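You operate a simulated robot arm through the tools that you are given. There is no shell and no other tool. Be economical: measure what you need, move in short steps, check, and stop when the job is done.

You are at the controls of a simulated robot arm. One attempt, no reset.

Task
Open the left yellow door, fetch the cream labelled tile from the top of the far table and set it on the top shelf of the yellow cabinet and shut the door again. Put the iron plate that says "V19" from the top of the far table on the cream glazed tile there and the iron plate that says "L64" on the cover board. Put two of the ink pots from the top of the far table on the counter before the right rack. Take the tissue cushion on the top of the far table and put it away on the low shelf of the packing bench. Take the violet flashlight and put it on the foam mat on the back counter. The order is free.

It is judged by the outcome, as a careful person would: the job done as asked, and still so three seconds after it is handed in. It fails if anything else is knocked over, pushed out of place, dropped, spilled or broken. A push-on lid holds only when it is set on centred and level and pressed home; a screw cap is set on level and turned clockwise until tight.

Robot
A 7-joint arm with a three-finger gripper on a trunk, on a base that drives. Base frame: it is fixed to the floor where the robot stands at the start and does not move with it; the origin is under the middle of the robot, x ahead of it, y to its left, z up. Units: m, degrees, N and s.
With the tool pointing down near the work surface it reaches from about 0.12 to 0.88 m from the robot's upright axis, wherever it stands. Its first joint turns from -166.0 to 166.0 degrees. Places, roughly: counter before the right rack [0.9, 1.7, 0.9]; cover board (16x16x1 cm) [-0.3, -0.7, 1]; foam mat on the back counter (37x25 cm) [1.3, 1.02, 0.9]; glazed tile (12x12x1 cm) [0, -1.2, 1]; ink pot [-0.25, -1.5, 1]; iron plate [-0.5, -1.5, 1]; labelled tile [-0.75, -1.5, 1]; left yellow door [1.9, 0.2, 0.8]; low shelf of the packing bench [-7.1, -4, 0.2]; tissue cushion (8x8x2 cm) [-0.3, -1, 1]; top shelf of the yellow cabinet [2.2, 0.1, 1.2]; violet flashlight [0.25, -1, 1]. Payload 2.94 kg.
Tool frame: the origin (TCP) lies between the finger pads and is the grasp point; the fingertips stand 0.03 m ahead of it; z points along the fingers, y is the line along which they close. The gripper opens to 0.132 m. The gripper's body begins 0.107 m behind the TCP.
Orientation is that of the tool frame in the base frame, as a unit quaternion [w, x, y, z]. With the fingers straight down and closing along the base's y, the tool's x points along the base's -x, its y along +y and its z along -z.

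Tools
- The arm moves only by the tool jog_arm. Its argument "deltas" is one flat list of numbers, 7 for each row, row after row: the shift along the tool's x, y, z in m, then the turn, a rotation vector about the tool's x, y, z in degrees, then the finger opening in m, from 0 to 0.132. In form: [dx, dy, dz, wx, wy, wz, grip, dx, dy, dz, wx, wy, wz, grip, ...]. A call has 1 to 12 rows; each row is the pose to reach, as a shift and turn from the pose commanded when the call began, along the tool's axes at that moment. Rows are played at 5 a second. More than 0.05 m and 8.6 degrees between two rows, or a gripper value outside its range, and nothing of the call is played. Where a pose cannot be reached the arm comes as near as it can. A force on the tool above 40 N (or 10 N above the force at the start of the call, whichever is more), or a blocked arm, ends the call early, and 0.2 s more pass. The fingers move at their own pace and stop on an object; they squeeze with about 20 N. The grip force told is the motor's: it shows also when the fingers shut on nothing. Time passes only in rows, and 0.2 s behind the last, so rows that repeat a pose let the fingers close. The reply holds the time, the measured pose of the TCP, the force on the tool along the base axes, the opening and the grip force, in the units named above and with some noise, with the torque about the TCP (base axes, N m) and any sound that the robot's microphone picked up.
- Cameras (640 x 400 px; columns grow to the right, rows downward): "scene" is now at [0.0221, 0.1428, 1.7352]; the picture's right is [-0.67, -0.74, 0.00], its down [-0.62, 0.56, -0.55] and it looks along [0.41, -0.37, -0.83] (base axes); focal length 237 px, centre (320, 200). "wrist" rides on the gripper at [0.072, 0.003, -0.144] in the tool frame; the picture's right is [-0.04, 1.00, 0.00], its down [-0.88, -0.04, -0.48] and it looks along [-0.47, -0.02, 0.88] (tool axes); focal length 256 px, centre (320, 200). There is no depth. A picture from a camera that has moved, and an enlarged one, comes with that camera's place and axes in the base frame and with its lens.
- capture(camera): a new picture of that camera. The clock stands still meanwhile.
- raise_lower(by): slides the trunk up (or, below 0, down) by that many m; the arm and the scene camera ride with it, the base frame stays. It gives what a move gives, with no picture.
- steer(legs): drives the robot by 1 to 6 legs, each [ahead, left, turn to the left] in m, m and degrees, along the robot's own axes; the way and the turn of a leg run together, so that a leg with both is an arc; at most 1.5 m and 180 degrees a leg. The arm and the cameras ride along, it lands a little off, and it stops where it bumps. It gives what a move gives.
- head_to(pan, tilt): turns the head with the scene camera to pan (to the left, within 143 degrees either way) and tilt (down, from -29 to 69), counted from straight ahead of the robot. It gives what a move gives.
- zoom(camera, box): a new picture of the part [left, top, right, bottom] of that camera's present view, enlarged. The clock stands still meanwhile.
- close_job(): hands the job in; it is judged then, once.

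Work in short steps. Places have to be worked out from the pictures, the camera data and where the tool is seen: move nearer, look again, correct. Check each grasp and each placing, and mend what went wrong. You have 483 turns and 216 pictures in all, those below and enlarged ones among them. Open the gripper and draw the arm clear of the work before you hand the job in, unless the task says otherwise.

The tools are called as name(argument=value, ...) on one line, values as JSON. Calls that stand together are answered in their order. jog_arm: Moves the arm, as the interface text tells. Its arguments: {"type":"object","properties":{"deltas":{"type":"array","items":{"type":"number"}}},"required":["deltas"]} The other tools are called the same way: raise_lower (by) slides the trunk up or down; steer (legs) drives the base; head_to (pan, tilt) turns the head that bears the scene camera; capture (camera) takes a picture; zoom (camera, box) takes an enlarged picture of a part of a camera's view; close_job () hands the job in.

At the start:

```text
t: 0.0
tcp_pos: [0.6752, -0.0654, 0.9196]
tcp_rot: [0.0, 0.0, 1.0, 0.001]
force: [-0.5, -0.3, -0.4]
ft_torque: [0.02, 0.02, -0.01]
gripper_width: 0.132
gripper_force: 0.3
trunk travel left (down, up): [-0.25, 0.29]
robot x, y, heading: [-0.0009, -0.0025, 0.0]
head pan, tilt: [-42.3, 56.6]
```

scene: 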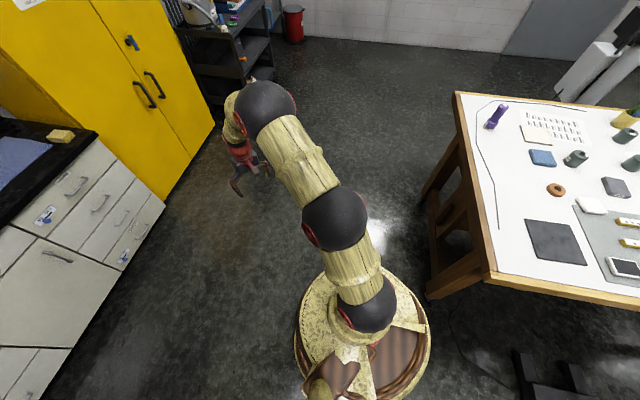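
wrist: 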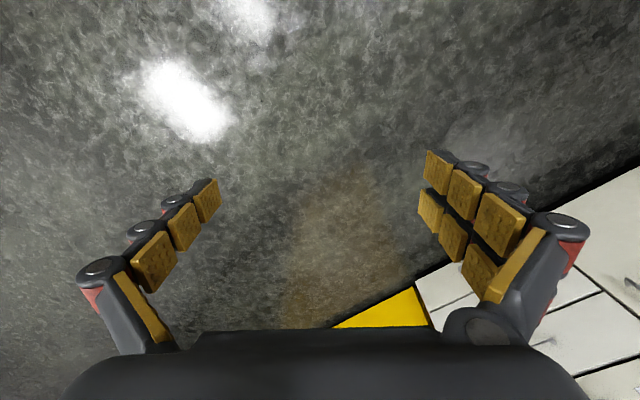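

I start by looking around: the far table to the right, then the cabinet.

head_to(pan=-100, tilt=40)

capture(camera="scene")

head_to(pan=10, tilt=25)

capture(camera="scene")

head_to(pan=70, tilt=25)

capture(camera="scene")

head_to(pan=-142, tilt=20)

capture(camera="scene")

```text
t: 1.3
tcp_pos: [0.6742, -0.0643, 0.9186]
tcp_rot: [0.0, 0.0, 1.0, 0.0]
force: [-0.3, 0.2, -0.8]
ft_torque: [-0.01, 0.03, -0.02]
gripper_width: 0.1319
gripper_force: 0.1
trunk travel left (down, up): [-0.25, 0.29]
robot x, y, heading: [-0.0042, 0.0012, -0.1]
head pan, tilt: [-100.0, 40.0]
```

```text
213 pictures are left
camera scene: at [-0.0447, 0.1065, 1.7579], right [-0.98, 0.17, 0.0], down [0.11, 0.63, -0.77], along [-0.13, -0.75, -0.64], focal length 237 px, centre (320, 200)
```

scene: 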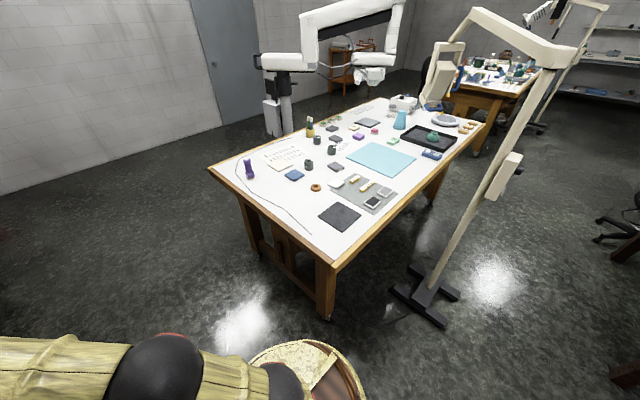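

```text
t: 3.1
tcp_pos: [0.6756, -0.0648, 0.9196]
tcp_rot: [0.0, 0.0, 1.0, 0.0]
force: [0.0, 0.1, 0.1]
ft_torque: [-0.01, 0.0, -0.01]
gripper_width: 0.1321
gripper_force: 0.1
trunk travel left (down, up): [-0.25, 0.29]
robot x, y, heading: [-0.0026, -0.0003, 0.2]
head pan, tilt: [10.0, 25.0]
```

```text
212 pictures are left
camera scene: at [0.0608, 0.2062, 1.7812], right [0.17, -0.98, 0.0], down [-0.42, -0.07, -0.91], along [0.89, 0.16, -0.42], focal length 237 px, centre (320, 200)
```

scene: 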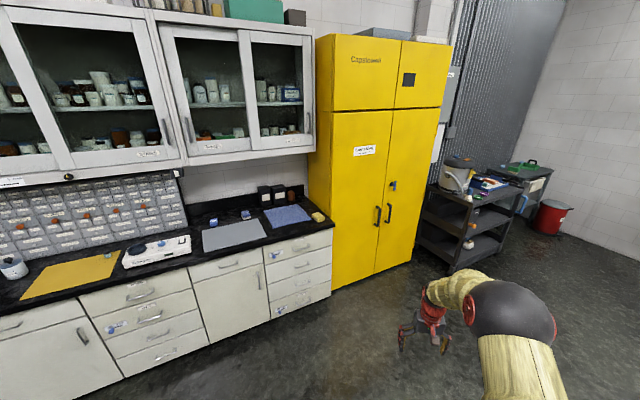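

```text
t: 4.5
tcp_pos: [0.6756, -0.0647, 0.9194]
tcp_rot: [0.0, 0.0, 1.0, -0.001]
force: [0.4, -0.1, 0.2]
ft_torque: [0.07, -0.04, -0.02]
gripper_width: 0.1317
gripper_force: 0.0
trunk travel left (down, up): [-0.25, 0.29]
robot x, y, heading: [-0.0025, -0.0002, -0.1]
head pan, tilt: [70.0, 25.0]
```

```text
211 pictures are left
camera scene: at [0.0016, 0.2768, 1.7812], right [0.94, -0.34, 0.0], down [-0.15, -0.4, -0.91], along [0.31, 0.85, -0.42], focal length 237 px, centre (320, 200)
```

scene: 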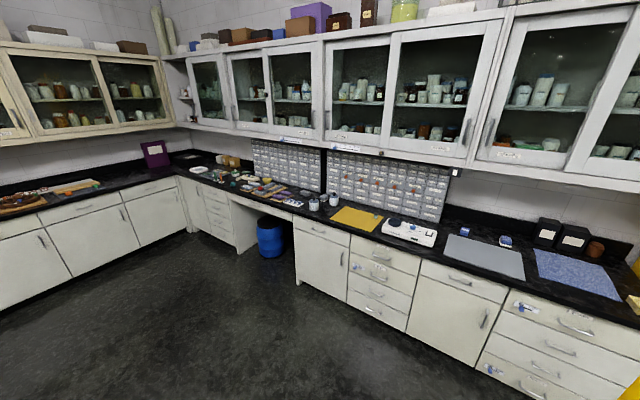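

```text
t: 7.5
tcp_pos: [0.6749, -0.0644, 0.9195]
tcp_rot: [0.0, 0.0, 1.0, -0.001]
force: [0.7, -0.3, -0.1]
ft_torque: [0.01, 0.01, -0.01]
gripper_width: 0.1322
gripper_force: 0.1
trunk travel left (down, up): [-0.25, 0.29]
robot x, y, heading: [0.0027, 0.0011, 0.1]
head pan, tilt: [-142.0, 20.0]
```

```text
210 pictures are left
camera scene: at [-0.1033, 0.1329, 1.7893], right [-0.62, 0.79, 0.0], down [0.27, 0.21, -0.94], along [-0.74, -0.58, -0.34], focal length 237 px, centre (320, 200)
```

scene: 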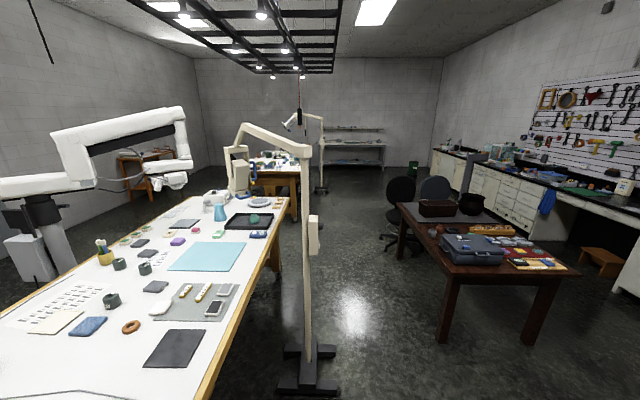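

Let me zoom in on the far table for identification.

head_to(pan=-115, tilt=35)

zoom(camera="scene", box=[100, 80, 420, 280])

```text
t: 8.4
tcp_pos: [0.6749, -0.0651, 0.9194]
tcp_rot: [0.0, 0.0, 1.0, 0.0]
force: [0.4, 0.7, 0.2]
ft_torque: [0.01, 0.03, 0.0]
gripper_width: 0.1323
gripper_force: 0.1
trunk travel left (down, up): [-0.25, 0.29]
robot x, y, heading: [-0.0003, -0.001, 0.1]
head pan, tilt: [-115.0, 35.0]
```

```text
2.00 times, centred on (260, 180) of scene
camera zoom: at [-0.0673, 0.1104, 1.7655], right [-0.91, 0.42, 0.0], down [0.24, 0.52, -0.82], along [-0.35, -0.74, -0.57], focal length 473 px, centre (440, 240)
```

zoom: 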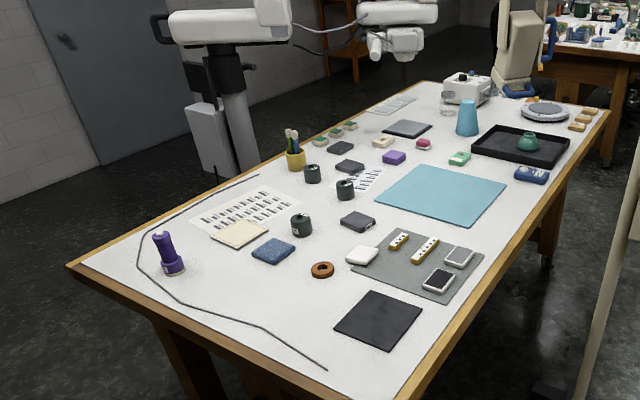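

White cushion, violet flashlight upright, three ink pots, plates etc. seen. I raise the trunk and tuck the arm before driving to the table's near end.

raise_lower(by=0.28)

jog_arm(deltas=[0.04, 0.01, -0.02, 0, 0, 0, 0.132, 0.08, 0.02, -0.04, 0, 0, 0, 0.132, 0.12, 0.03, -0.06, 0, 0, 0, 0.132, 0.16, 0.04, -0.08, 0, 0, 0, 0.132, 0.2, 0.05, -0.1, 0, 0, 0, 0.132, 0.24, 0.06, -0.12, 0, 0, 0, 0.132, 0.28, 0.065, -0.14, 0, 0, 0, 0.132])

```text
t: 11.3
tcp_pos: [0.6743, -0.0654, 1.1993]
tcp_rot: [0.001, 0.0, 1.0, 0.0]
force: [-0.8, 1.0, -0.7]
ft_torque: [0.02, 0.0, 0.01]
gripper_width: 0.1319
gripper_force: 0.1
trunk travel left (down, up): [-0.53, 0.01]
robot x, y, heading: [-0.0045, 0.0008, -0.0]
head pan, tilt: [-115.0, 35.0]
```

```text
t: 12.9
tcp_pos: [0.3916, 0.0002, 1.3401]
tcp_rot: [0.001, 0.0, 1.0, 0.0]
force: [-0.3, 0.8, 1.3]
ft_torque: [-0.02, -0.1, 0.01]
gripper_width: 0.1319
gripper_force: 0.0
trunk travel left (down, up): [-0.53, 0.01]
robot x, y, heading: [0.0035, 0.0007, -0.1]
head pan, tilt: [-115.0, 35.0]
```

Driving to stand before the table's near end, facing it.

steer(legs=[[0.6, -0.2, 0], [0, 0, -144.4], [0.3, 0.333, 0]])

head_to(pan=0, tilt=45)

capture(camera="scene")

capture(camera="wrist")

```text
t: 24.7
tcp_pos: [0.2086, -0.8662, 1.3377]
tcp_rot: [0.001, 0.957, 0.291, 0.0]
force: [0.0, -0.6, 0.6]
ft_torque: [0.02, 0.01, -0.01]
gripper_width: 0.1318
gripper_force: 0.0
trunk travel left (down, up): [-0.53, 0.01]
robot x, y, heading: [0.5398, -0.6449, -146.0]
head pan, tilt: [-115.0, 35.0]
```

```text
t: 26.6
tcp_pos: [0.2076, -0.8648, 1.3394]
tcp_rot: [0.0, 0.956, 0.292, 0.0]
force: [0.2, 0.8, -0.1]
ft_torque: [-0.02, 0.04, 0.0]
gripper_width: 0.1319
gripper_force: 0.0
trunk travel left (down, up): [-0.53, 0.01]
robot x, y, heading: [0.5338, -0.6444, -145.9]
head pan, tilt: [0.0, 45.0]
```

```text
208 pictures are left
camera scene: at [0.598, -0.8304, 2.0306], right [-0.56, 0.83, 0.0], down [0.59, 0.39, -0.71], along [-0.59, -0.39, -0.71], focal length 237 px, centre (320, 200)
```

scene: 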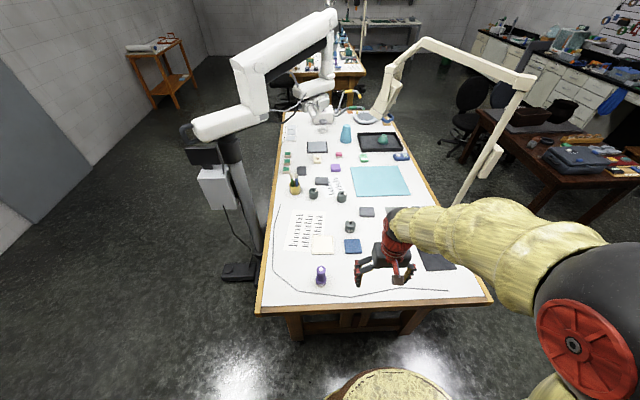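

```text
207 pictures are left
camera wrist: at [0.2702, -0.8263, 1.4825], right [0.52, -0.85, 0.0], down [-0.75, -0.46, 0.48], along [-0.41, -0.25, -0.88], focal length 256 px, centre (320, 200)
```

wrist: 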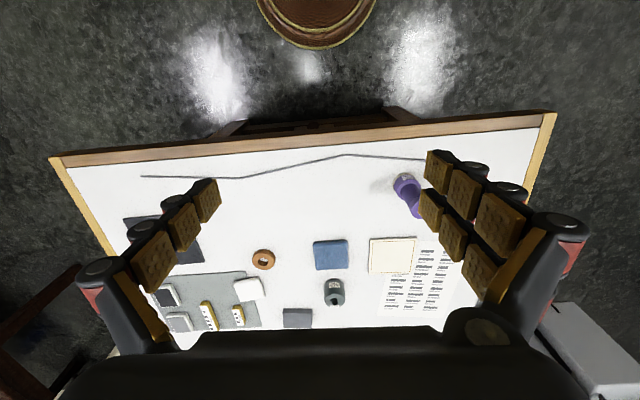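

The white robot's stand occupies the far side; near end is free. I zoom in to read labels.

zoom(camera="scene", box=[270, 130, 398, 210])

zoom(camera="scene", box=[290, 190, 450, 290])

```text
5.00 times, centred on (334, 170) of scene
camera zoom: at [0.598, -0.8304, 2.0306], right [-0.56, 0.83, 0.0], down [0.59, 0.39, -0.71], along [-0.59, -0.39, -0.71], focal length 1183 px, centre (250, 350)
```

zoom: 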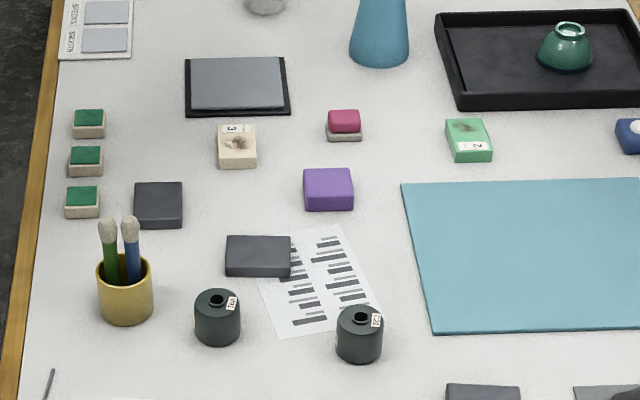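

```text
4.00 times, centred on (370, 240) of scene
camera zoom: at [0.598, -0.8304, 2.0306], right [-0.56, 0.83, 0.0], down [0.59, 0.39, -0.71], along [-0.59, -0.39, -0.71], focal length 947 px, centre (120, 40)
```

zoom: 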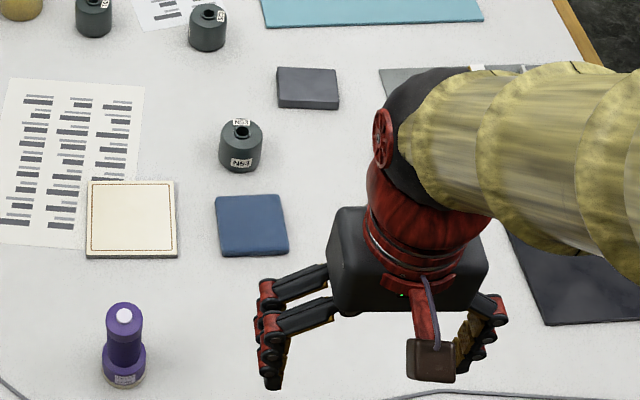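

Cream labelled tile and plates identified roughly; plate C, pot 3, flashlight, cushion and glazed tile are reachable from this end. I move 0.12 m closer and hover over plate C / cushion to look with the wrist camera.

steer(legs=[[0.12, 0, 1.5]])

jog_arm(deltas=[-0.04, 0, 0.02, 0, 0, 0, 0.132, -0.08, 0, 0.04, 0, 0, 0, 0.132, -0.12, 0, 0.06, 0, 0, 0, 0.132])

capture(camera="wrist")

```text
t: 27.9
tcp_pos: [0.1139, -0.9416, 1.3387]
tcp_rot: [-0.001, 0.953, 0.303, 0.002]
force: [-1.3, 0.1, -0.2]
ft_torque: [0.06, -0.09, 0.0]
gripper_width: 0.132
gripper_force: 0.0
trunk travel left (down, up): [-0.53, 0.01]
robot x, y, heading: [0.4374, -0.7128, -144.9]
head pan, tilt: [0.0, 45.0]
```

```text
t: 28.7
tcp_pos: [0.0159, -1.0124, 1.2762]
tcp_rot: [0.0, 0.953, 0.303, 0.001]
force: [-0.4, 0.4, -0.7]
ft_torque: [0.02, -0.04, -0.03]
gripper_width: 0.132
gripper_force: 0.1
trunk travel left (down, up): [-0.53, 0.01]
robot x, y, heading: [0.4354, -0.7077, -144.8]
head pan, tilt: [0.0, 45.0]
```

```text
204 pictures are left
camera wrist: at [0.0766, -0.9718, 1.4198], right [0.54, -0.84, 0.0], down [-0.74, -0.48, 0.47], along [-0.4, -0.26, -0.88], focal length 256 px, centre (320, 200)
```

wrist: 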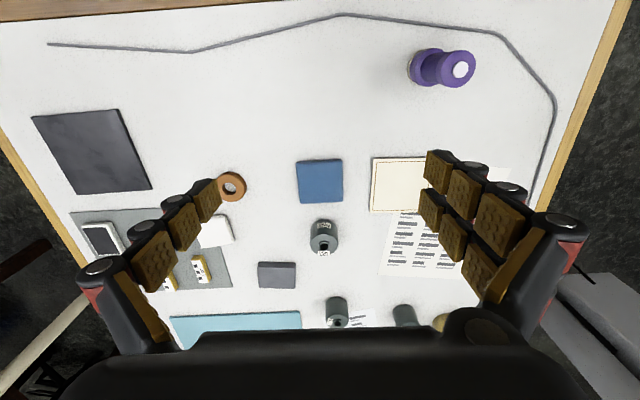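

Zoom on plate C for its label, and on the cushion.

zoom(camera="wrist", box=[180, 200, 340, 300])

```text
4.00 times, centred on (260, 250) of wrist
camera zoom: at [0.0766, -0.9718, 1.4198], right [0.54, -0.84, 0.0], down [-0.74, -0.48, 0.47], along [-0.4, -0.26, -0.88], focal length 1024 px, centre (560, 0)
```

zoom: 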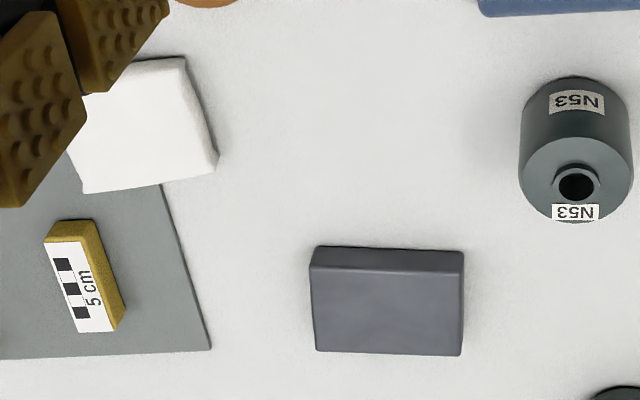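

Plate labels aren't visible from here. I take the flashlight first: axis at about (0.16,-1.115), top z≈1.08. Move above it.

jog_arm(deltas=[0.015, 0.042, 0, 0, 0, 0, 0.1, 0.03, 0.084, 0, 0, 0, 0, 0.1, 0.045, 0.125, 0, 0, 0, 0, 0.1, 0.058, 0.167, 0, 0, 0, 0, 0.1])

capture(camera="wrist")

zoom(camera="scene", box=[220, 200, 440, 337])

```text
t: 29.7
tcp_pos: [0.1642, -1.1147, 1.2784]
tcp_rot: [-0.001, 0.953, 0.303, 0.0]
force: [0.0, -0.3, -0.3]
ft_torque: [0.03, 0.07, -0.01]
gripper_width: 0.0999
gripper_force: 0.1
trunk travel left (down, up): [-0.53, 0.01]
robot x, y, heading: [0.4369, -0.7123, -144.6]
head pan, tilt: [0.0, 45.0]
```

```text
202 pictures are left
camera wrist: at [0.2245, -1.075, 1.4216], right [0.54, -0.84, 0.0], down [-0.74, -0.48, 0.48], along [-0.4, -0.26, -0.88], focal length 256 px, centre (320, 200)
```

wrist: 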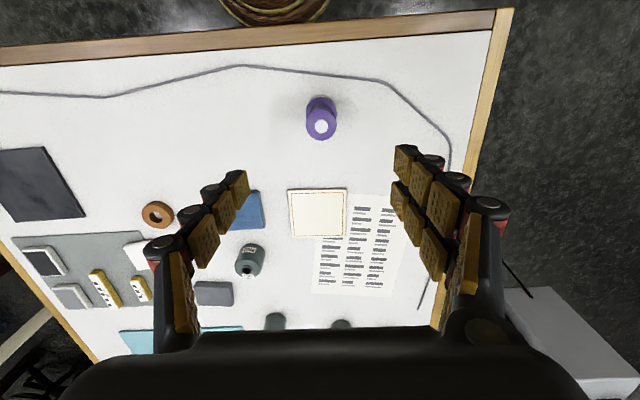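

```text
2.91 times, centred on (330, 268) of scene
camera zoom: at [0.5059, -0.8972, 2.0305], right [-0.58, 0.82, 0.0], down [0.58, 0.41, -0.71], along [-0.58, -0.41, -0.71], focal length 688 px, centre (291, 1)
```

zoom: 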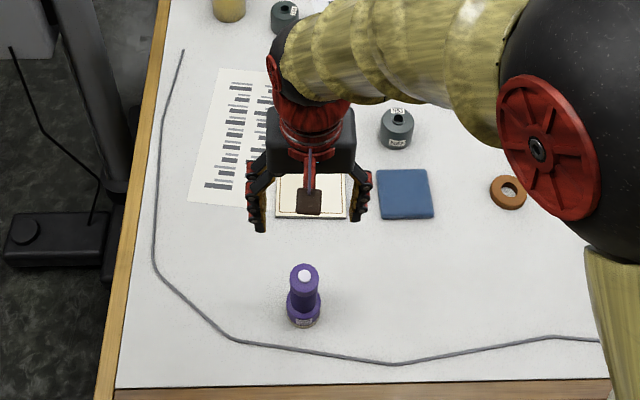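

TCP is aligned with the flashlight axis. Descend to z≈1.045.

jog_arm(deltas=[0, 0, 0.045, 0, 0, 0, 0.1, 0, 0, 0.09, 0, 0, 0, 0.1, 0, 0, 0.135, 0, 0, 0, 0.1, 0, 0, 0.18, 0, 0, 0, 0.1, 0, 0, 0.21, 0, 0, 0, 0.1, 0, 0, 0.233, 0, 0, 0, 0.1])

capture(camera="wrist")

```text
t: 31.1
tcp_pos: [0.162, -1.1145, 1.0466]
tcp_rot: [-0.001, 0.953, 0.303, 0.0]
force: [0.1, -0.7, 0.1]
ft_torque: [0.01, 0.0, 0.01]
gripper_width: 0.0998
gripper_force: 0.0
trunk travel left (down, up): [-0.53, 0.01]
robot x, y, heading: [0.4379, -0.7134, -144.8]
head pan, tilt: [0.0, 45.0]
```

```text
200 pictures are left
camera wrist: at [0.2228, -1.0732, 1.1898], right [0.54, -0.84, 0.0], down [-0.74, -0.48, 0.48], along [-0.4, -0.26, -0.88], focal length 256 px, centre (320, 200)
```

wrist: 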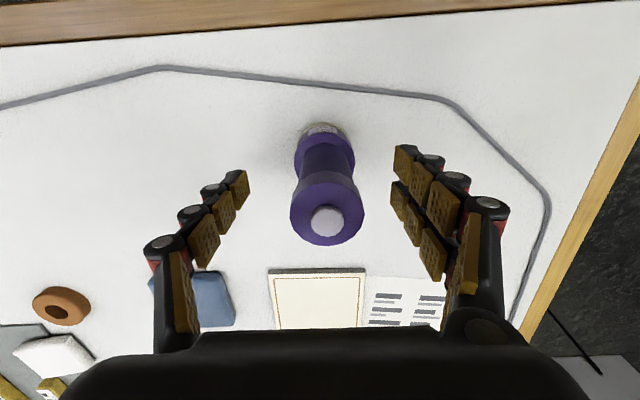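

Aligned; close the fingers.

jog_arm(deltas=[0, 0, 0, 0, 0, 0, 0.0, 0, 0, 0, 0, 0, 0, 0.0, 0, 0, 0, 0, 0, 0, 0.0, 0, 0, 0, 0, 0, 0, 0.0, 0, 0, 0, 0, 0, 0, 0.0, 0, 0, 0, 0, 0, 0, 0.0])

jog_arm(deltas=[0, 0, -0.02, 0, 0, 0, 0.0, 0, 0, -0.05, 0, 0, 0, 0.0, 0, 0, -0.09, 0, 0, 0, 0.0, 0, 0, -0.13, 0, 0, 0, 0.0, 0, 0, -0.17, 0, 0, 0, 0.0, 0, 0, -0.21, 0, 0, 0, 0.0])

capture(camera="wrist")

```text
t: 32.5
tcp_pos: [0.1617, -1.1123, 1.0472]
tcp_rot: [0.0, 0.953, 0.304, 0.001]
force: [1.1, -0.6, 0.2]
ft_torque: [-0.11, -0.06, -0.02]
gripper_width: 0.0396
gripper_force: 19.8
trunk travel left (down, up): [-0.53, 0.01]
robot x, y, heading: [0.4335, -0.7116, -144.5]
head pan, tilt: [0.0, 45.0]
```

```text
t: 33.9
tcp_pos: [0.1614, -1.1101, 1.2574]
tcp_rot: [-0.001, 0.953, 0.303, -0.001]
force: [0.7, 0.5, -2.3]
ft_torque: [-0.01, -0.02, 0.0]
gripper_width: 0.0394
gripper_force: 20.0
trunk travel left (down, up): [-0.53, 0.01]
robot x, y, heading: [0.4398, -0.7135, -144.8]
head pan, tilt: [0.0, 45.0]
```

```text
199 pictures are left
camera wrist: at [0.2237, -1.0707, 1.4007], right [0.54, -0.84, 0.0], down [-0.74, -0.48, 0.48], along [-0.4, -0.26, -0.88], focal length 256 px, centre (320, 200)
```

wrist: 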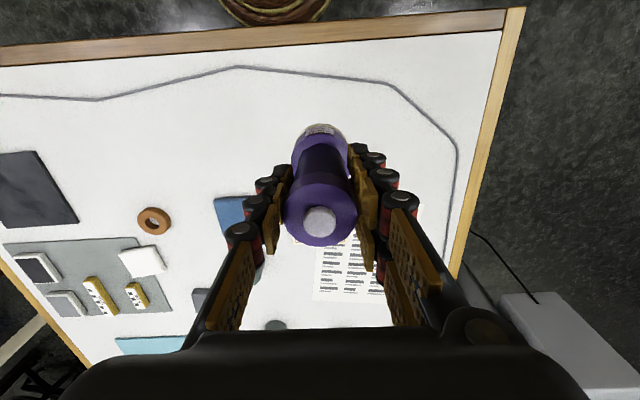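

Flashlight held. Back away, turn round, and drive toward the foam mat (gray mat at about (1.27,0.98)).

steer(legs=[[-0.35, 0, 0], [0, 0, 179], [0, 0, 1.2], [0.3, 0.89, 0]])

head_to(pan=0, tilt=45)

capture(camera="scene")

```text
t: 48.3
tcp_pos: [0.7276, 0.7872, 1.2566]
tcp_rot: [0.0, -0.303, 0.953, 0.0]
force: [-0.6, 0.5, -1.6]
ft_torque: [-0.06, 0.0, 0.0]
gripper_width: 0.0393
gripper_force: 19.9
trunk travel left (down, up): [-0.53, 0.01]
robot x, y, heading: [0.4555, 0.3899, 35.5]
head pan, tilt: [0.0, 45.0]
```

```text
t: 48.9
tcp_pos: [0.7276, 0.7867, 1.2563]
tcp_rot: [0.0, -0.304, 0.953, 0.0]
force: [0.0, -0.6, -2.1]
ft_torque: [0.02, 0.0, -0.02]
gripper_width: 0.039
gripper_force: 19.8
trunk travel left (down, up): [-0.53, 0.01]
robot x, y, heading: [0.4505, 0.3869, 35.3]
head pan, tilt: [0.0, 45.0]
```

```text
198 pictures are left
camera scene: at [0.3853, 0.5725, 2.0306], right [0.58, -0.81, 0.0], down [-0.58, -0.41, -0.71], along [0.58, 0.41, -0.71], focal length 237 px, centre (320, 200)
```

scene: 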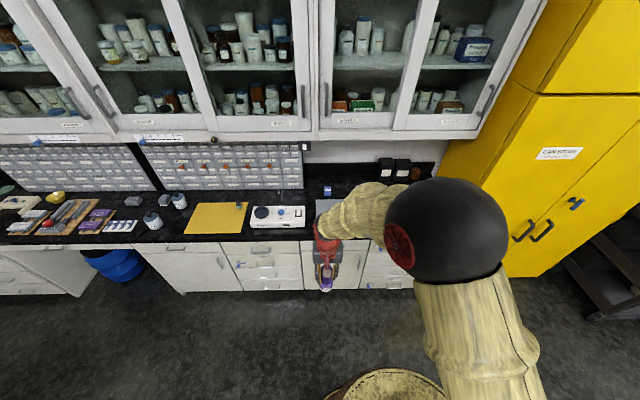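

Approach the counter.

steer(legs=[[0.36, 0, 0]])

capture(camera="scene")

capture(camera="wrist")

```text
t: 51.2
tcp_pos: [1.0204, 0.9926, 1.2556]
tcp_rot: [0.0, -0.303, 0.953, 0.0]
force: [0.4, 0.0, -2.0]
ft_torque: [-0.07, 0.02, 0.02]
gripper_width: 0.0391
gripper_force: 20.0
trunk travel left (down, up): [-0.53, 0.01]
robot x, y, heading: [0.7429, 0.5913, 35.3]
head pan, tilt: [0.0, 45.0]
```

```text
197 pictures are left
camera scene: at [0.6766, 0.7792, 2.0305], right [0.58, -0.82, 0.0], down [-0.58, -0.41, -0.71], along [0.58, 0.41, -0.71], focal length 237 px, centre (320, 200)
```

scene: 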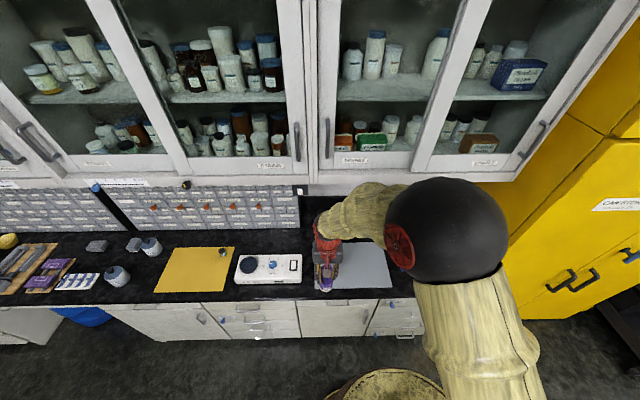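

```text
196 pictures are left
camera wrist: at [0.9595, 0.9547, 1.3998], right [-0.54, 0.84, 0.0], down [0.74, 0.48, 0.47], along [0.4, 0.26, -0.88], focal length 256 px, centre (320, 200)
```

wrist: 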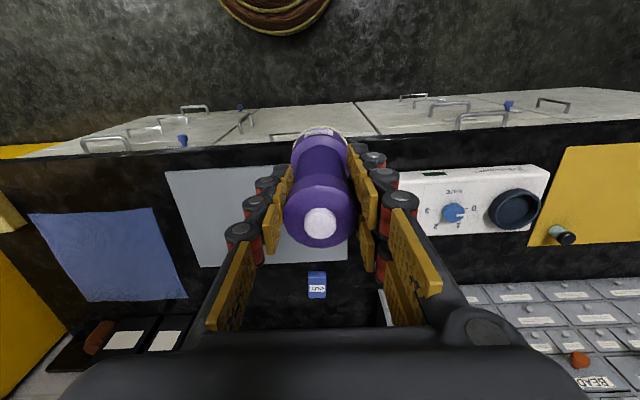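

Mat centre ≈(1.30,1.02). I'll place at (1.25,0.985), staying clear of the upper cabinet. Move above it.

jog_arm(deltas=[-0.037, -0.028, 0, 0, 0, 0, 0, -0.074, -0.056, 0, 0, 0, 0, 0, -0.11, -0.084, 0, 0, 0, 0, 0, -0.147, -0.111, 0, 0, 0, 0, 0, -0.183, -0.139, 0, 0, 0, 0, 0, -0.183, -0.139, 0.04, 0, 0, 0, 0, -0.183, -0.139, 0.08, 0, 0, 0, 0, -0.183, -0.139, 0.12, 0, 0, 0, 0, -0.183, -0.139, 0.16, 0, 0, 0, 0, -0.183, -0.139, 0.2, 0, 0, 0, 0])

capture(camera="wrist")

capture(camera="scene")

```text
t: 53.4
tcp_pos: [1.2507, 0.9857, 1.0569]
tcp_rot: [0.0, -0.303, 0.953, 0.0]
force: [1.0, 0.3, -0.8]
ft_torque: [-0.05, 0.08, 0.02]
gripper_width: 0.0395
gripper_force: 20.2
trunk travel left (down, up): [-0.53, 0.01]
robot x, y, heading: [0.7467, 0.5943, 35.4]
head pan, tilt: [0.0, 45.0]
```

```text
195 pictures are left
camera wrist: at [1.1895, 0.9468, 1.2002], right [-0.54, 0.84, 0.0], down [0.74, 0.48, 0.48], along [0.4, 0.26, -0.88], focal length 256 px, centre (320, 200)
```

wrist: 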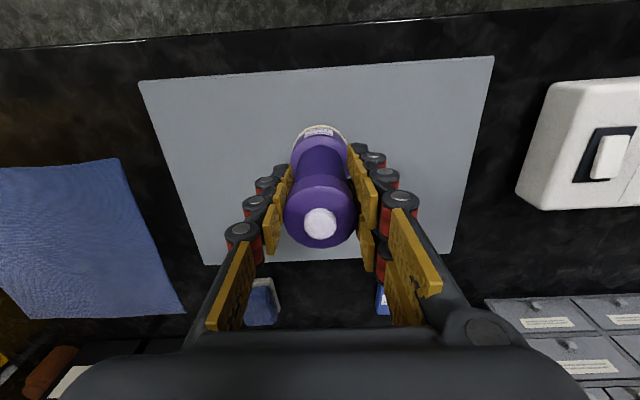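

```text
194 pictures are left
camera scene: at [0.6764, 0.7792, 2.0305], right [0.58, -0.82, 0.0], down [-0.58, -0.41, -0.71], along [0.58, 0.41, -0.71], focal length 237 px, centre (320, 200)
```

scene: 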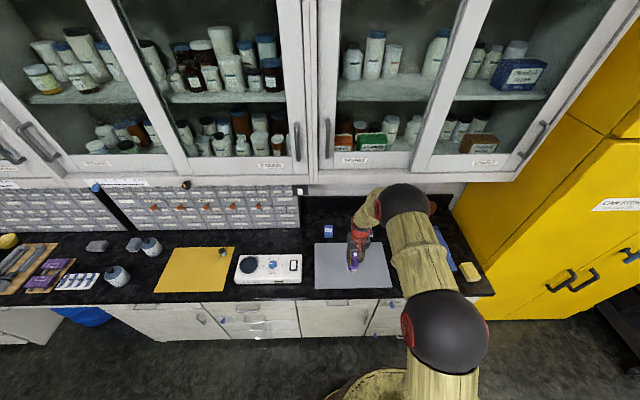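

Over the mat. Lower in small steps to feel contact.

jog_arm(deltas=[0, 0, 0.01, 0, 0, 0, 0, 0, 0, 0.02, 0, 0, 0, 0, 0, 0, 0.03, 0, 0, 0, 0, 0, 0, 0.037, 0, 0, 0, 0])

jog_arm(deltas=[0, 0, 0.004, 0, 0, 0, 0, 0, 0, 0.008, 0, 0, 0, 0])

jog_arm(deltas=[0, 0, 0.003, 0, 0, 0, 0, 0, 0, 0.006, 0, 0, 0, 0])

```text
t: 54.4
tcp_pos: [1.2477, 0.9851, 1.0189]
tcp_rot: [0.0, -0.303, 0.953, 0.0]
force: [-0.4, 0.1, -2.1]
ft_torque: [0.02, 0.04, 0.06]
gripper_width: 0.0393
gripper_force: 20.2
trunk travel left (down, up): [-0.53, 0.01]
robot x, y, heading: [0.7421, 0.5912, 35.5]
head pan, tilt: [0.0, 45.0]
```

```text
t: 55.0
tcp_pos: [1.2499, 0.9858, 1.0108]
tcp_rot: [-0.001, -0.302, 0.953, -0.001]
force: [0.2, -0.3, -0.9]
ft_torque: [0.01, -0.01, -0.03]
gripper_width: 0.0394
gripper_force: 20.0
trunk travel left (down, up): [-0.53, 0.01]
robot x, y, heading: [0.7423, 0.5922, 35.2]
head pan, tilt: [0.0, 45.0]
```

```text
t: 55.6
tcp_pos: [1.2479, 0.9854, 1.0056]
tcp_rot: [0.0, -0.303, 0.953, 0.0]
force: [0.0, -0.1, -2.7]
ft_torque: [-0.05, 0.03, -0.02]
gripper_width: 0.0393
gripper_force: 19.5
trunk travel left (down, up): [-0.53, 0.01]
robot x, y, heading: [0.7428, 0.5904, 35.3]
head pan, tilt: [0.0, 45.0]
```

Not yet touching; continue.

jog_arm(deltas=[0, 0, 0.003, 0, 0, 0, 0, 0, 0, 0.006, 0, 0, 0, 0])

capture(camera="wrist")

```text
t: 56.2
tcp_pos: [1.2491, 0.9841, 0.9988]
tcp_rot: [0.0, -0.304, 0.953, 0.0]
force: [0.3, -0.1, -1.0]
ft_torque: [0.0, 0.03, -0.02]
gripper_width: 0.0394
gripper_force: 20.0
trunk travel left (down, up): [-0.53, 0.01]
robot x, y, heading: [0.7428, 0.5947, 35.2]
head pan, tilt: [0.0, 45.0]
```

```text
193 pictures are left
camera wrist: at [1.1883, 0.9464, 1.1429], right [-0.54, 0.84, 0.0], down [0.74, 0.48, 0.48], along [0.4, 0.26, -0.88], focal length 256 px, centre (320, 200)
```

wrist: 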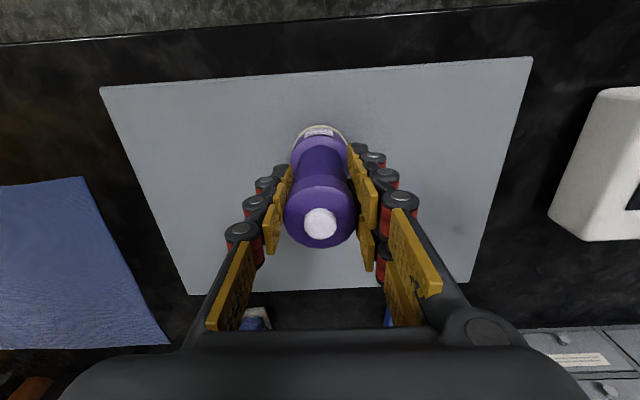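

jog_arm(deltas=[0, 0, 0.003, 0, 0, 0, 0, 0, 0, 0.006, 0, 0, 0, 0])

jog_arm(deltas=[0, 0, 0.002, 0, 0, 0, 0, 0, 0, 0.005, 0, 0, 0, 0])

jog_arm(deltas=[0, 0, 0.002, 0, 0, 0, 0, 0, 0, 0.004, 0, 0, 0, 0])

```text
t: 56.8
tcp_pos: [1.2493, 0.9849, 0.9935]
tcp_rot: [0.001, -0.304, 0.953, 0.0]
force: [-0.3, 0.1, -1.6]
ft_torque: [-0.02, -0.03, 0.0]
gripper_width: 0.0394
gripper_force: 20.1
trunk travel left (down, up): [-0.53, 0.01]
robot x, y, heading: [0.7481, 0.5936, 35.4]
head pan, tilt: [0.0, 45.0]
```

```text
t: 57.4
tcp_pos: [1.2485, 0.9847, 0.9878]
tcp_rot: [0.0, -0.303, 0.953, 0.001]
force: [-1.2, -0.4, 0.9]
ft_torque: [-0.04, 0.06, -0.03]
gripper_width: 0.0392
gripper_force: 20.2
trunk travel left (down, up): [-0.53, 0.01]
robot x, y, heading: [0.7416, 0.5939, 35.4]
head pan, tilt: [0.0, 45.0]
```

```text
t: 58.0
tcp_pos: [1.251, 0.9853, 0.9871]
tcp_rot: [0.002, -0.303, 0.953, 0.001]
force: [0.4, 1.3, 18.2]
ft_torque: [0.12, -0.15, 0.02]
gripper_width: 0.0392
gripper_force: 20.4
trunk travel left (down, up): [-0.53, 0.01]
robot x, y, heading: [0.745, 0.5914, 35.2]
head pan, tilt: [0.0, 45.0]
```

Contact at z≈0.988. Ease up 3 mm, release and rise.

jog_arm(deltas=[0, 0, -0.003, 0, 0, 0, 0, 0, 0, -0.003, 0, 0, 0, 0.02, 0, 0, -0.003, 0, 0, 0, 0.05, 0, 0, -0.003, 0, 0, 0, 0.08, 0, 0, -0.003, 0, 0, 0, 0.1, 0, 0, -0.003, 0, 0, 0, 0.1])

jog_arm(deltas=[0, 0, -0.03, 0, 0, 0, 0.1, 0, 0, -0.07, 0, 0, 0, 0.1, 0, 0, -0.11, 0, 0, 0, 0.1, 0, 0, -0.15, 0, 0, 0, 0.1, 0, 0, -0.2, 0, 0, 0, 0.1, 0, 0, -0.25, 0, 0, 0, 0.1, 0.05, 0, -0.25, 0, 0, 0, 0.1, 0.1, 0, -0.25, 0, 0, 0, 0.1])

capture(camera="wrist")

```text
t: 59.4
tcp_pos: [1.248, 0.9842, 0.9882]
tcp_rot: [0.0, -0.303, 0.953, 0.0]
force: [0.5, -0.3, 0.5]
ft_torque: [0.02, -0.02, 0.01]
gripper_width: 0.0999
gripper_force: 0.0
trunk travel left (down, up): [-0.53, 0.01]
robot x, y, heading: [0.7415, 0.592, 35.4]
head pan, tilt: [0.0, 45.0]
```

```text
t: 61.2
tcp_pos: [1.1666, 0.925, 1.2363]
tcp_rot: [0.001, -0.303, 0.953, 0.0]
force: [-1.1, 0.0, 0.4]
ft_torque: [-0.01, 0.01, 0.0]
gripper_width: 0.1
gripper_force: 0.2
trunk travel left (down, up): [-0.53, 0.01]
robot x, y, heading: [0.7418, 0.5893, 35.6]
head pan, tilt: [0.0, 45.0]
```

```text
192 pictures are left
camera wrist: at [1.1055, 0.8875, 1.3806], right [-0.54, 0.84, 0.0], down [0.74, 0.48, 0.48], along [0.4, 0.26, -0.88], focal length 256 px, centre (320, 200)
```

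wrist: 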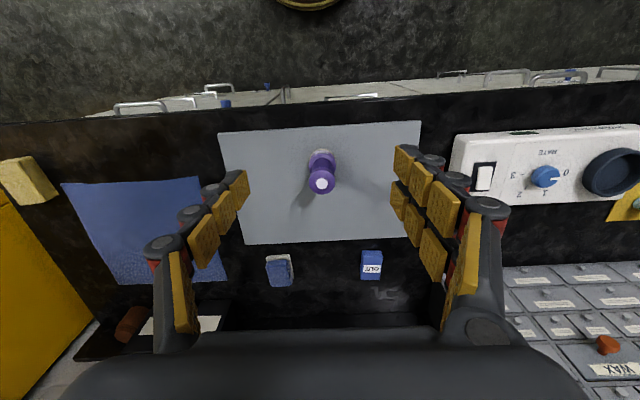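

Flashlight stands on the mat. While here, look at the cabinet door handles and the right-rack counter.

head_to(pan=-45, tilt=40)

capture(camera="scene")

head_to(pan=45, tilt=45)

capture(camera="scene")

```text
t: 62.3
tcp_pos: [1.1669, 0.9262, 1.2368]
tcp_rot: [0.0, -0.303, 0.953, 0.0]
force: [0.2, 0.8, 0.3]
ft_torque: [0.0, 0.03, 0.02]
gripper_width: 0.1
gripper_force: 0.0
trunk travel left (down, up): [-0.53, 0.01]
robot x, y, heading: [0.7422, 0.5916, 35.5]
head pan, tilt: [-45.0, 40.0]
```

```text
191 pictures are left
camera scene: at [0.6926, 0.7168, 2.0378], right [-0.17, -0.99, 0.0], down [-0.63, 0.11, -0.77], along [0.76, -0.13, -0.64], focal length 237 px, centre (320, 200)
```

scene: 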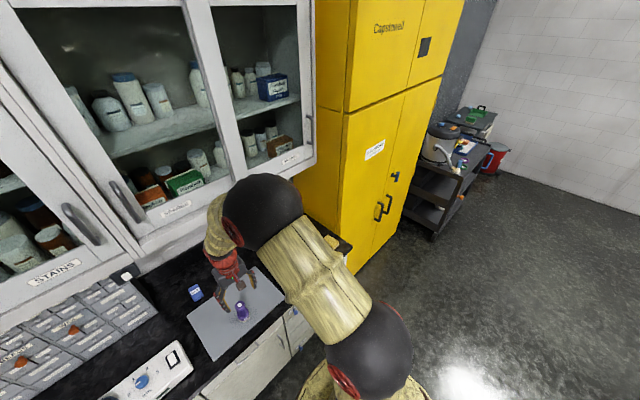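

```text
t: 64.0
tcp_pos: [1.1679, 0.9263, 1.236]
tcp_rot: [-0.001, -0.303, 0.953, -0.001]
force: [-0.1, 0.3, -0.4]
ft_torque: [0.01, 0.0, -0.04]
gripper_width: 0.0997
gripper_force: 0.1
trunk travel left (down, up): [-0.53, 0.01]
robot x, y, heading: [0.7431, 0.5909, 35.1]
head pan, tilt: [45.0, 45.0]
```

```text
190 pictures are left
camera scene: at [0.6227, 0.8112, 2.0306], right [0.99, -0.17, 0.0], down [-0.12, -0.7, -0.71], along [0.12, 0.7, -0.71], focal length 237 px, centre (320, 200)
```

scene: 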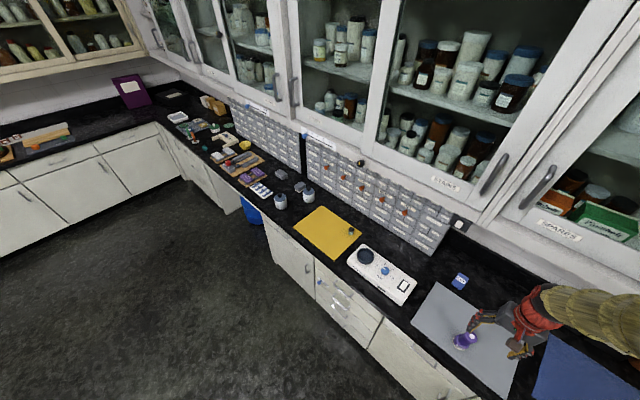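

I retract the arm and drive right to face the cabinet's handles, then look.

jog_arm(deltas=[0.05, 0, 0, 0, 0, 0, 0.1, 0.1, 0, 0, 0, 0, 0, 0.1, 0.15, 0, 0, 0, 0, 0, 0.1])

steer(legs=[[-0.22, 0, 0], [0, -1.12, 0]])

head_to(pan=0, tilt=35)

capture(camera="scene")

```text
t: 64.8
tcp_pos: [1.0422, 0.8393, 1.2388]
tcp_rot: [0.0, -0.303, 0.953, 0.0]
force: [-0.4, -0.8, 0.5]
ft_torque: [0.05, -0.08, 0.0]
gripper_width: 0.1
gripper_force: 0.0
trunk travel left (down, up): [-0.53, 0.01]
robot x, y, heading: [0.7435, 0.5963, 35.3]
head pan, tilt: [45.0, 45.0]
```

```text
t: 71.8
tcp_pos: [1.515, -0.1964, 1.2384]
tcp_rot: [0.0, -0.31, 0.951, 0.0]
force: [1.3, 0.0, 0.0]
ft_torque: [-0.01, 0.02, -0.03]
gripper_width: 0.1
gripper_force: 0.0
trunk travel left (down, up): [-0.53, 0.01]
robot x, y, heading: [1.2195, -0.4479, 36.2]
head pan, tilt: [45.0, 45.0]
```

```text
t: 72.9
tcp_pos: [1.5149, -0.1963, 1.238]
tcp_rot: [-0.001, -0.31, 0.951, -0.001]
force: [-0.4, -0.1, 0.7]
ft_torque: [0.0, 0.01, 0.04]
gripper_width: 0.1002
gripper_force: 0.0
trunk travel left (down, up): [-0.53, 0.01]
robot x, y, heading: [1.218, -0.4474, 36.3]
head pan, tilt: [0.0, 35.0]
```

```text
189 pictures are left
camera scene: at [1.1519, -0.2598, 2.0454], right [0.59, -0.81, 0.0], down [-0.46, -0.34, -0.82], along [0.66, 0.48, -0.57], focal length 237 px, centre (320, 200)
```

scene: 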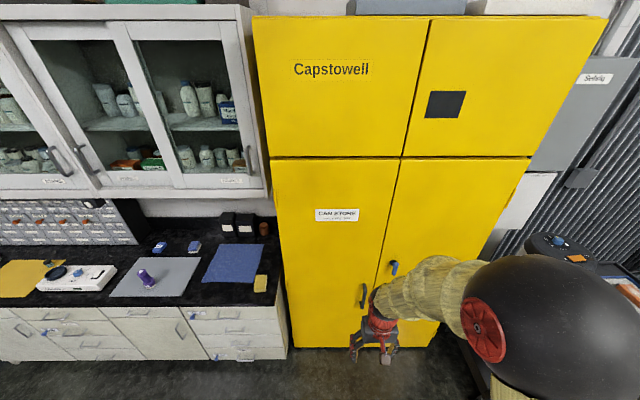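

Left handle at about (1.94,0.006,0.83), door plane n≈1.65, hinge on left. Lower the trunk and bring the tool horizontal pointing at the door.

raise_lower(by=-0.3)

jog_arm(deltas=[-0.018, 0, 0.01, 0, -8.2, 0, 0.06, -0.036, 0, 0.02, 0, -16.4, 0, 0.06, -0.054, 0, 0.03, 0, -24.6, 0, 0.06, -0.072, 0, 0.04, 0, -32.8, 0, 0.06, -0.09, 0, 0.05, 0, -41, 0, 0.06, -0.108, 0, 0.06, 0, -49.2, 0, 0.06, -0.126, 0, 0.07, 0, -57.4, 0, 0.06, -0.144, 0, 0.08, 0, -65.6, 0, 0.06, -0.162, 0, 0.09, 0, -73.8, 0, 0.06, -0.18, 0, 0.1, 0, -82, 0, 0.06, -0.2, 0, 0.108, 0, -90, 0, 0.06])

capture(camera="wrist")

capture(camera="scene")

```text
t: 75.9
tcp_pos: [1.5142, -0.1957, 0.9378]
tcp_rot: [0.0, -0.31, 0.951, 0.0]
force: [0.2, 1.3, 0.0]
ft_torque: [-0.01, 0.01, 0.05]
gripper_width: 0.1001
gripper_force: 0.0
trunk travel left (down, up): [-0.23, 0.31]
robot x, y, heading: [1.2126, -0.4491, 35.9]
head pan, tilt: [0.0, 35.0]
```

```text
t: 77.8
tcp_pos: [1.6804, -0.1224, 0.9815]
tcp_rot: [0.492, -0.219, 0.843, 0.012]
force: [-1.2, -2.1, 2.1]
ft_torque: [0.07, 0.02, 0.04]
gripper_width: 0.06
gripper_force: 0.2
out of reach, approached as far as the arm can: row 5, 6, 7, 8, 9
trunk travel left (down, up): [-0.23, 0.31]
robot x, y, heading: [1.2176, -0.4467, 36.1]
head pan, tilt: [0.0, 35.0]
stopped in row 9: the force on the tool passed its limit at 45 N (the readings are from after the stop); the commanded pose is now the measured one
```

```text
188 pictures are left
camera wrist: at [1.5312, -0.1789, 0.9938], right [-0.36, 0.92, -0.16], down [-0.01, 0.17, 0.99], along [0.93, 0.36, -0.05], focal length 256 px, centre (320, 200)
```

wrist: 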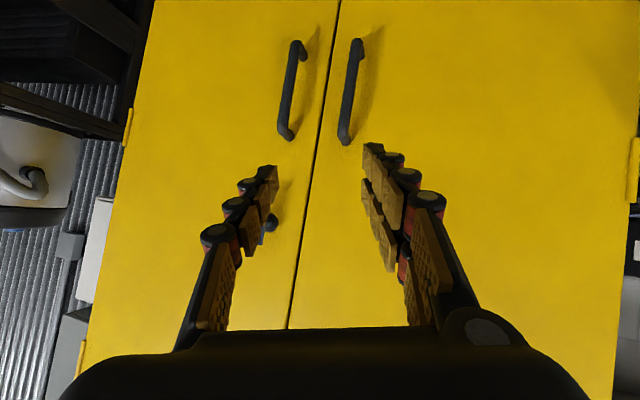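

```text
187 pictures are left
camera scene: at [1.1488, -0.2619, 1.7455], right [0.59, -0.81, 0.0], down [-0.46, -0.34, -0.82], along [0.66, 0.48, -0.57], focal length 237 px, centre (320, 200)
```

scene: 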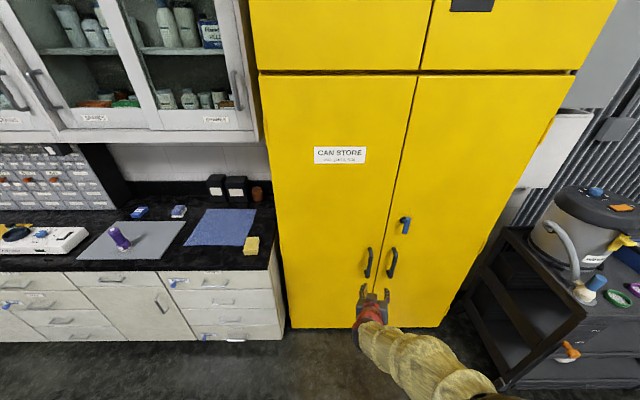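

Handle bar runs z 0.67–0.86 at (1.946,0.006). Tool reached ~58° tilt; I now bring it fully horizontal while moving forward to pre-grasp.

jog_arm(deltas=[0.0106, 0.0041, 0.0371, -2.27, -4.69, 1.04, 0.06, 0.0211, 0.0083, 0.0743, -4.54, -9.37, 2.09, 0.06, 0.0317, 0.0124, 0.1114, -6.81, -14.06, 3.13, 0.06, 0.0423, 0.0166, 0.1486, -9.09, -18.74, 4.17, 0.06, 0.0529, 0.0207, 0.1857, -11.36, -23.43, 5.21, 0.06, 0.0634, 0.0249, 0.2229, -13.63, -28.11, 6.26, 0.06, 0.074, 0.029, 0.26, -15.9, -32.8, 7.3, 0.06])

capture(camera="wrist")

```text
t: 79.4
tcp_pos: [1.7692, -0.0034, 0.7907]
tcp_rot: [0.677, -0.205, 0.689, 0.157]
force: [0.9, 1.7, 1.7]
ft_torque: [-0.11, 0.2, -0.1]
gripper_width: 0.0599
gripper_force: 0.1
out of reach, approached as far as the arm can: row 3, 4, 5, 6, 7
trunk travel left (down, up): [-0.23, 0.31]
robot x, y, heading: [1.2113, -0.4495, 36.1]
head pan, tilt: [0.0, 35.0]
```

```text
186 pictures are left
camera wrist: at [1.6435, -0.0753, 0.7235], right [-0.49, 0.87, -0.02], down [-0.4, -0.21, 0.89], along [0.77, 0.45, 0.45], focal length 256 px, centre (320, 200)
```

wrist: 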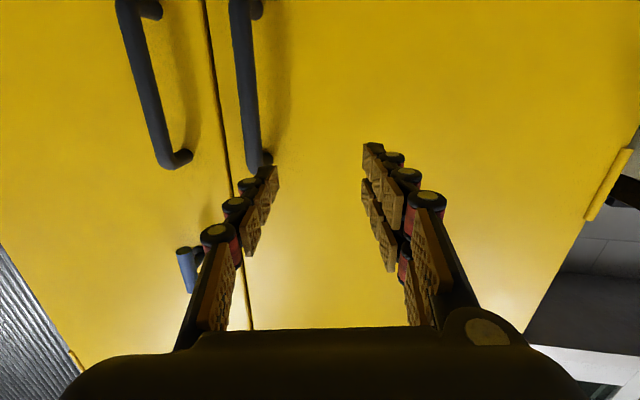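

Full horizontal is hard to reach; a vertical bar can equally be grasped with the tool pitched 40° down. Rotate to that and go to a pre-grasp 0.1 m before the bar.

jog_arm(deltas=[0.0007, -0.0177, 0.0101, -1.46, 7.54, 0.22, 0.07, 0.0015, -0.0355, 0.0203, -2.92, 15.1, 0.44, 0.07, 0.0022, -0.0532, 0.0304, -4.38, 22.6, 0.66, 0.07, 0.003, -0.071, 0.0406, -5.84, 30.2, 0.88, 0.07, 0.0037, -0.0887, 0.0507, -7.3, 37.7, 1.1, 0.07])

capture(camera="wrist")

```text
t: 80.6
tcp_pos: [1.8027, 0.0063, 0.787]
tcp_rot: [0.403, -0.239, 0.876, 0.113]
force: [-0.6, -0.7, -1.0]
ft_torque: [0.02, -0.06, 0.01]
gripper_width: 0.0698
gripper_force: 0.1
out of reach, approached as far as the arm can: row 1, 2, 3, 4, 5
trunk travel left (down, up): [-0.23, 0.31]
robot x, y, heading: [1.2167, -0.4508, 36.0]
head pan, tilt: [0.0, 35.0]
```

```text
185 pictures are left
camera wrist: at [1.667, -0.0696, 0.8255], right [-0.49, 0.87, 0.04], down [0.2, 0.07, 0.98], along [0.85, 0.48, -0.21], focal length 256 px, centre (320, 200)
```

wrist: 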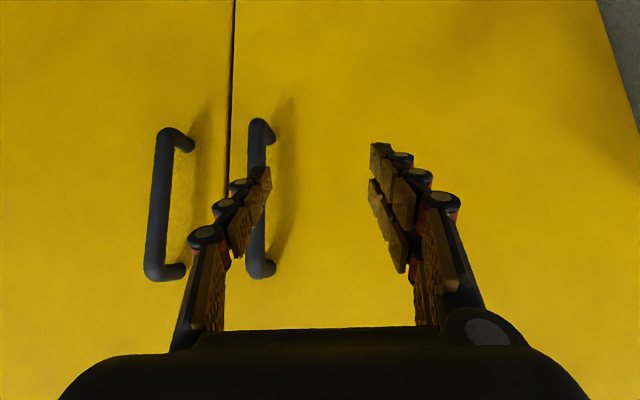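

The unreachable command left the commanded pose off; I jog it back to a reachable one (heading 36°, pitch 40° down).

jog_arm(deltas=[0.0063, 0.044, -0.01, 2.37, 0.73, 0.5, 0.07, 0.0127, 0.088, -0.02, 4.73, 1.47, 1.0, 0.07, 0.019, 0.132, -0.03, 7.1, 2.2, 1.5, 0.07])

```text
t: 81.4
tcp_pos: [1.706, 0.103, 0.795]
tcp_rot: [0.4, -0.204, 0.892, 0.06]
force: [-1.4, -0.5, 0.0]
ft_torque: [0.05, -0.02, 0.02]
gripper_width: 0.0699
gripper_force: 0.1
trunk travel left (down, up): [-0.23, 0.31]
robot x, y, heading: [1.2186, -0.4436, 35.9]
head pan, tilt: [0.0, 35.0]
```

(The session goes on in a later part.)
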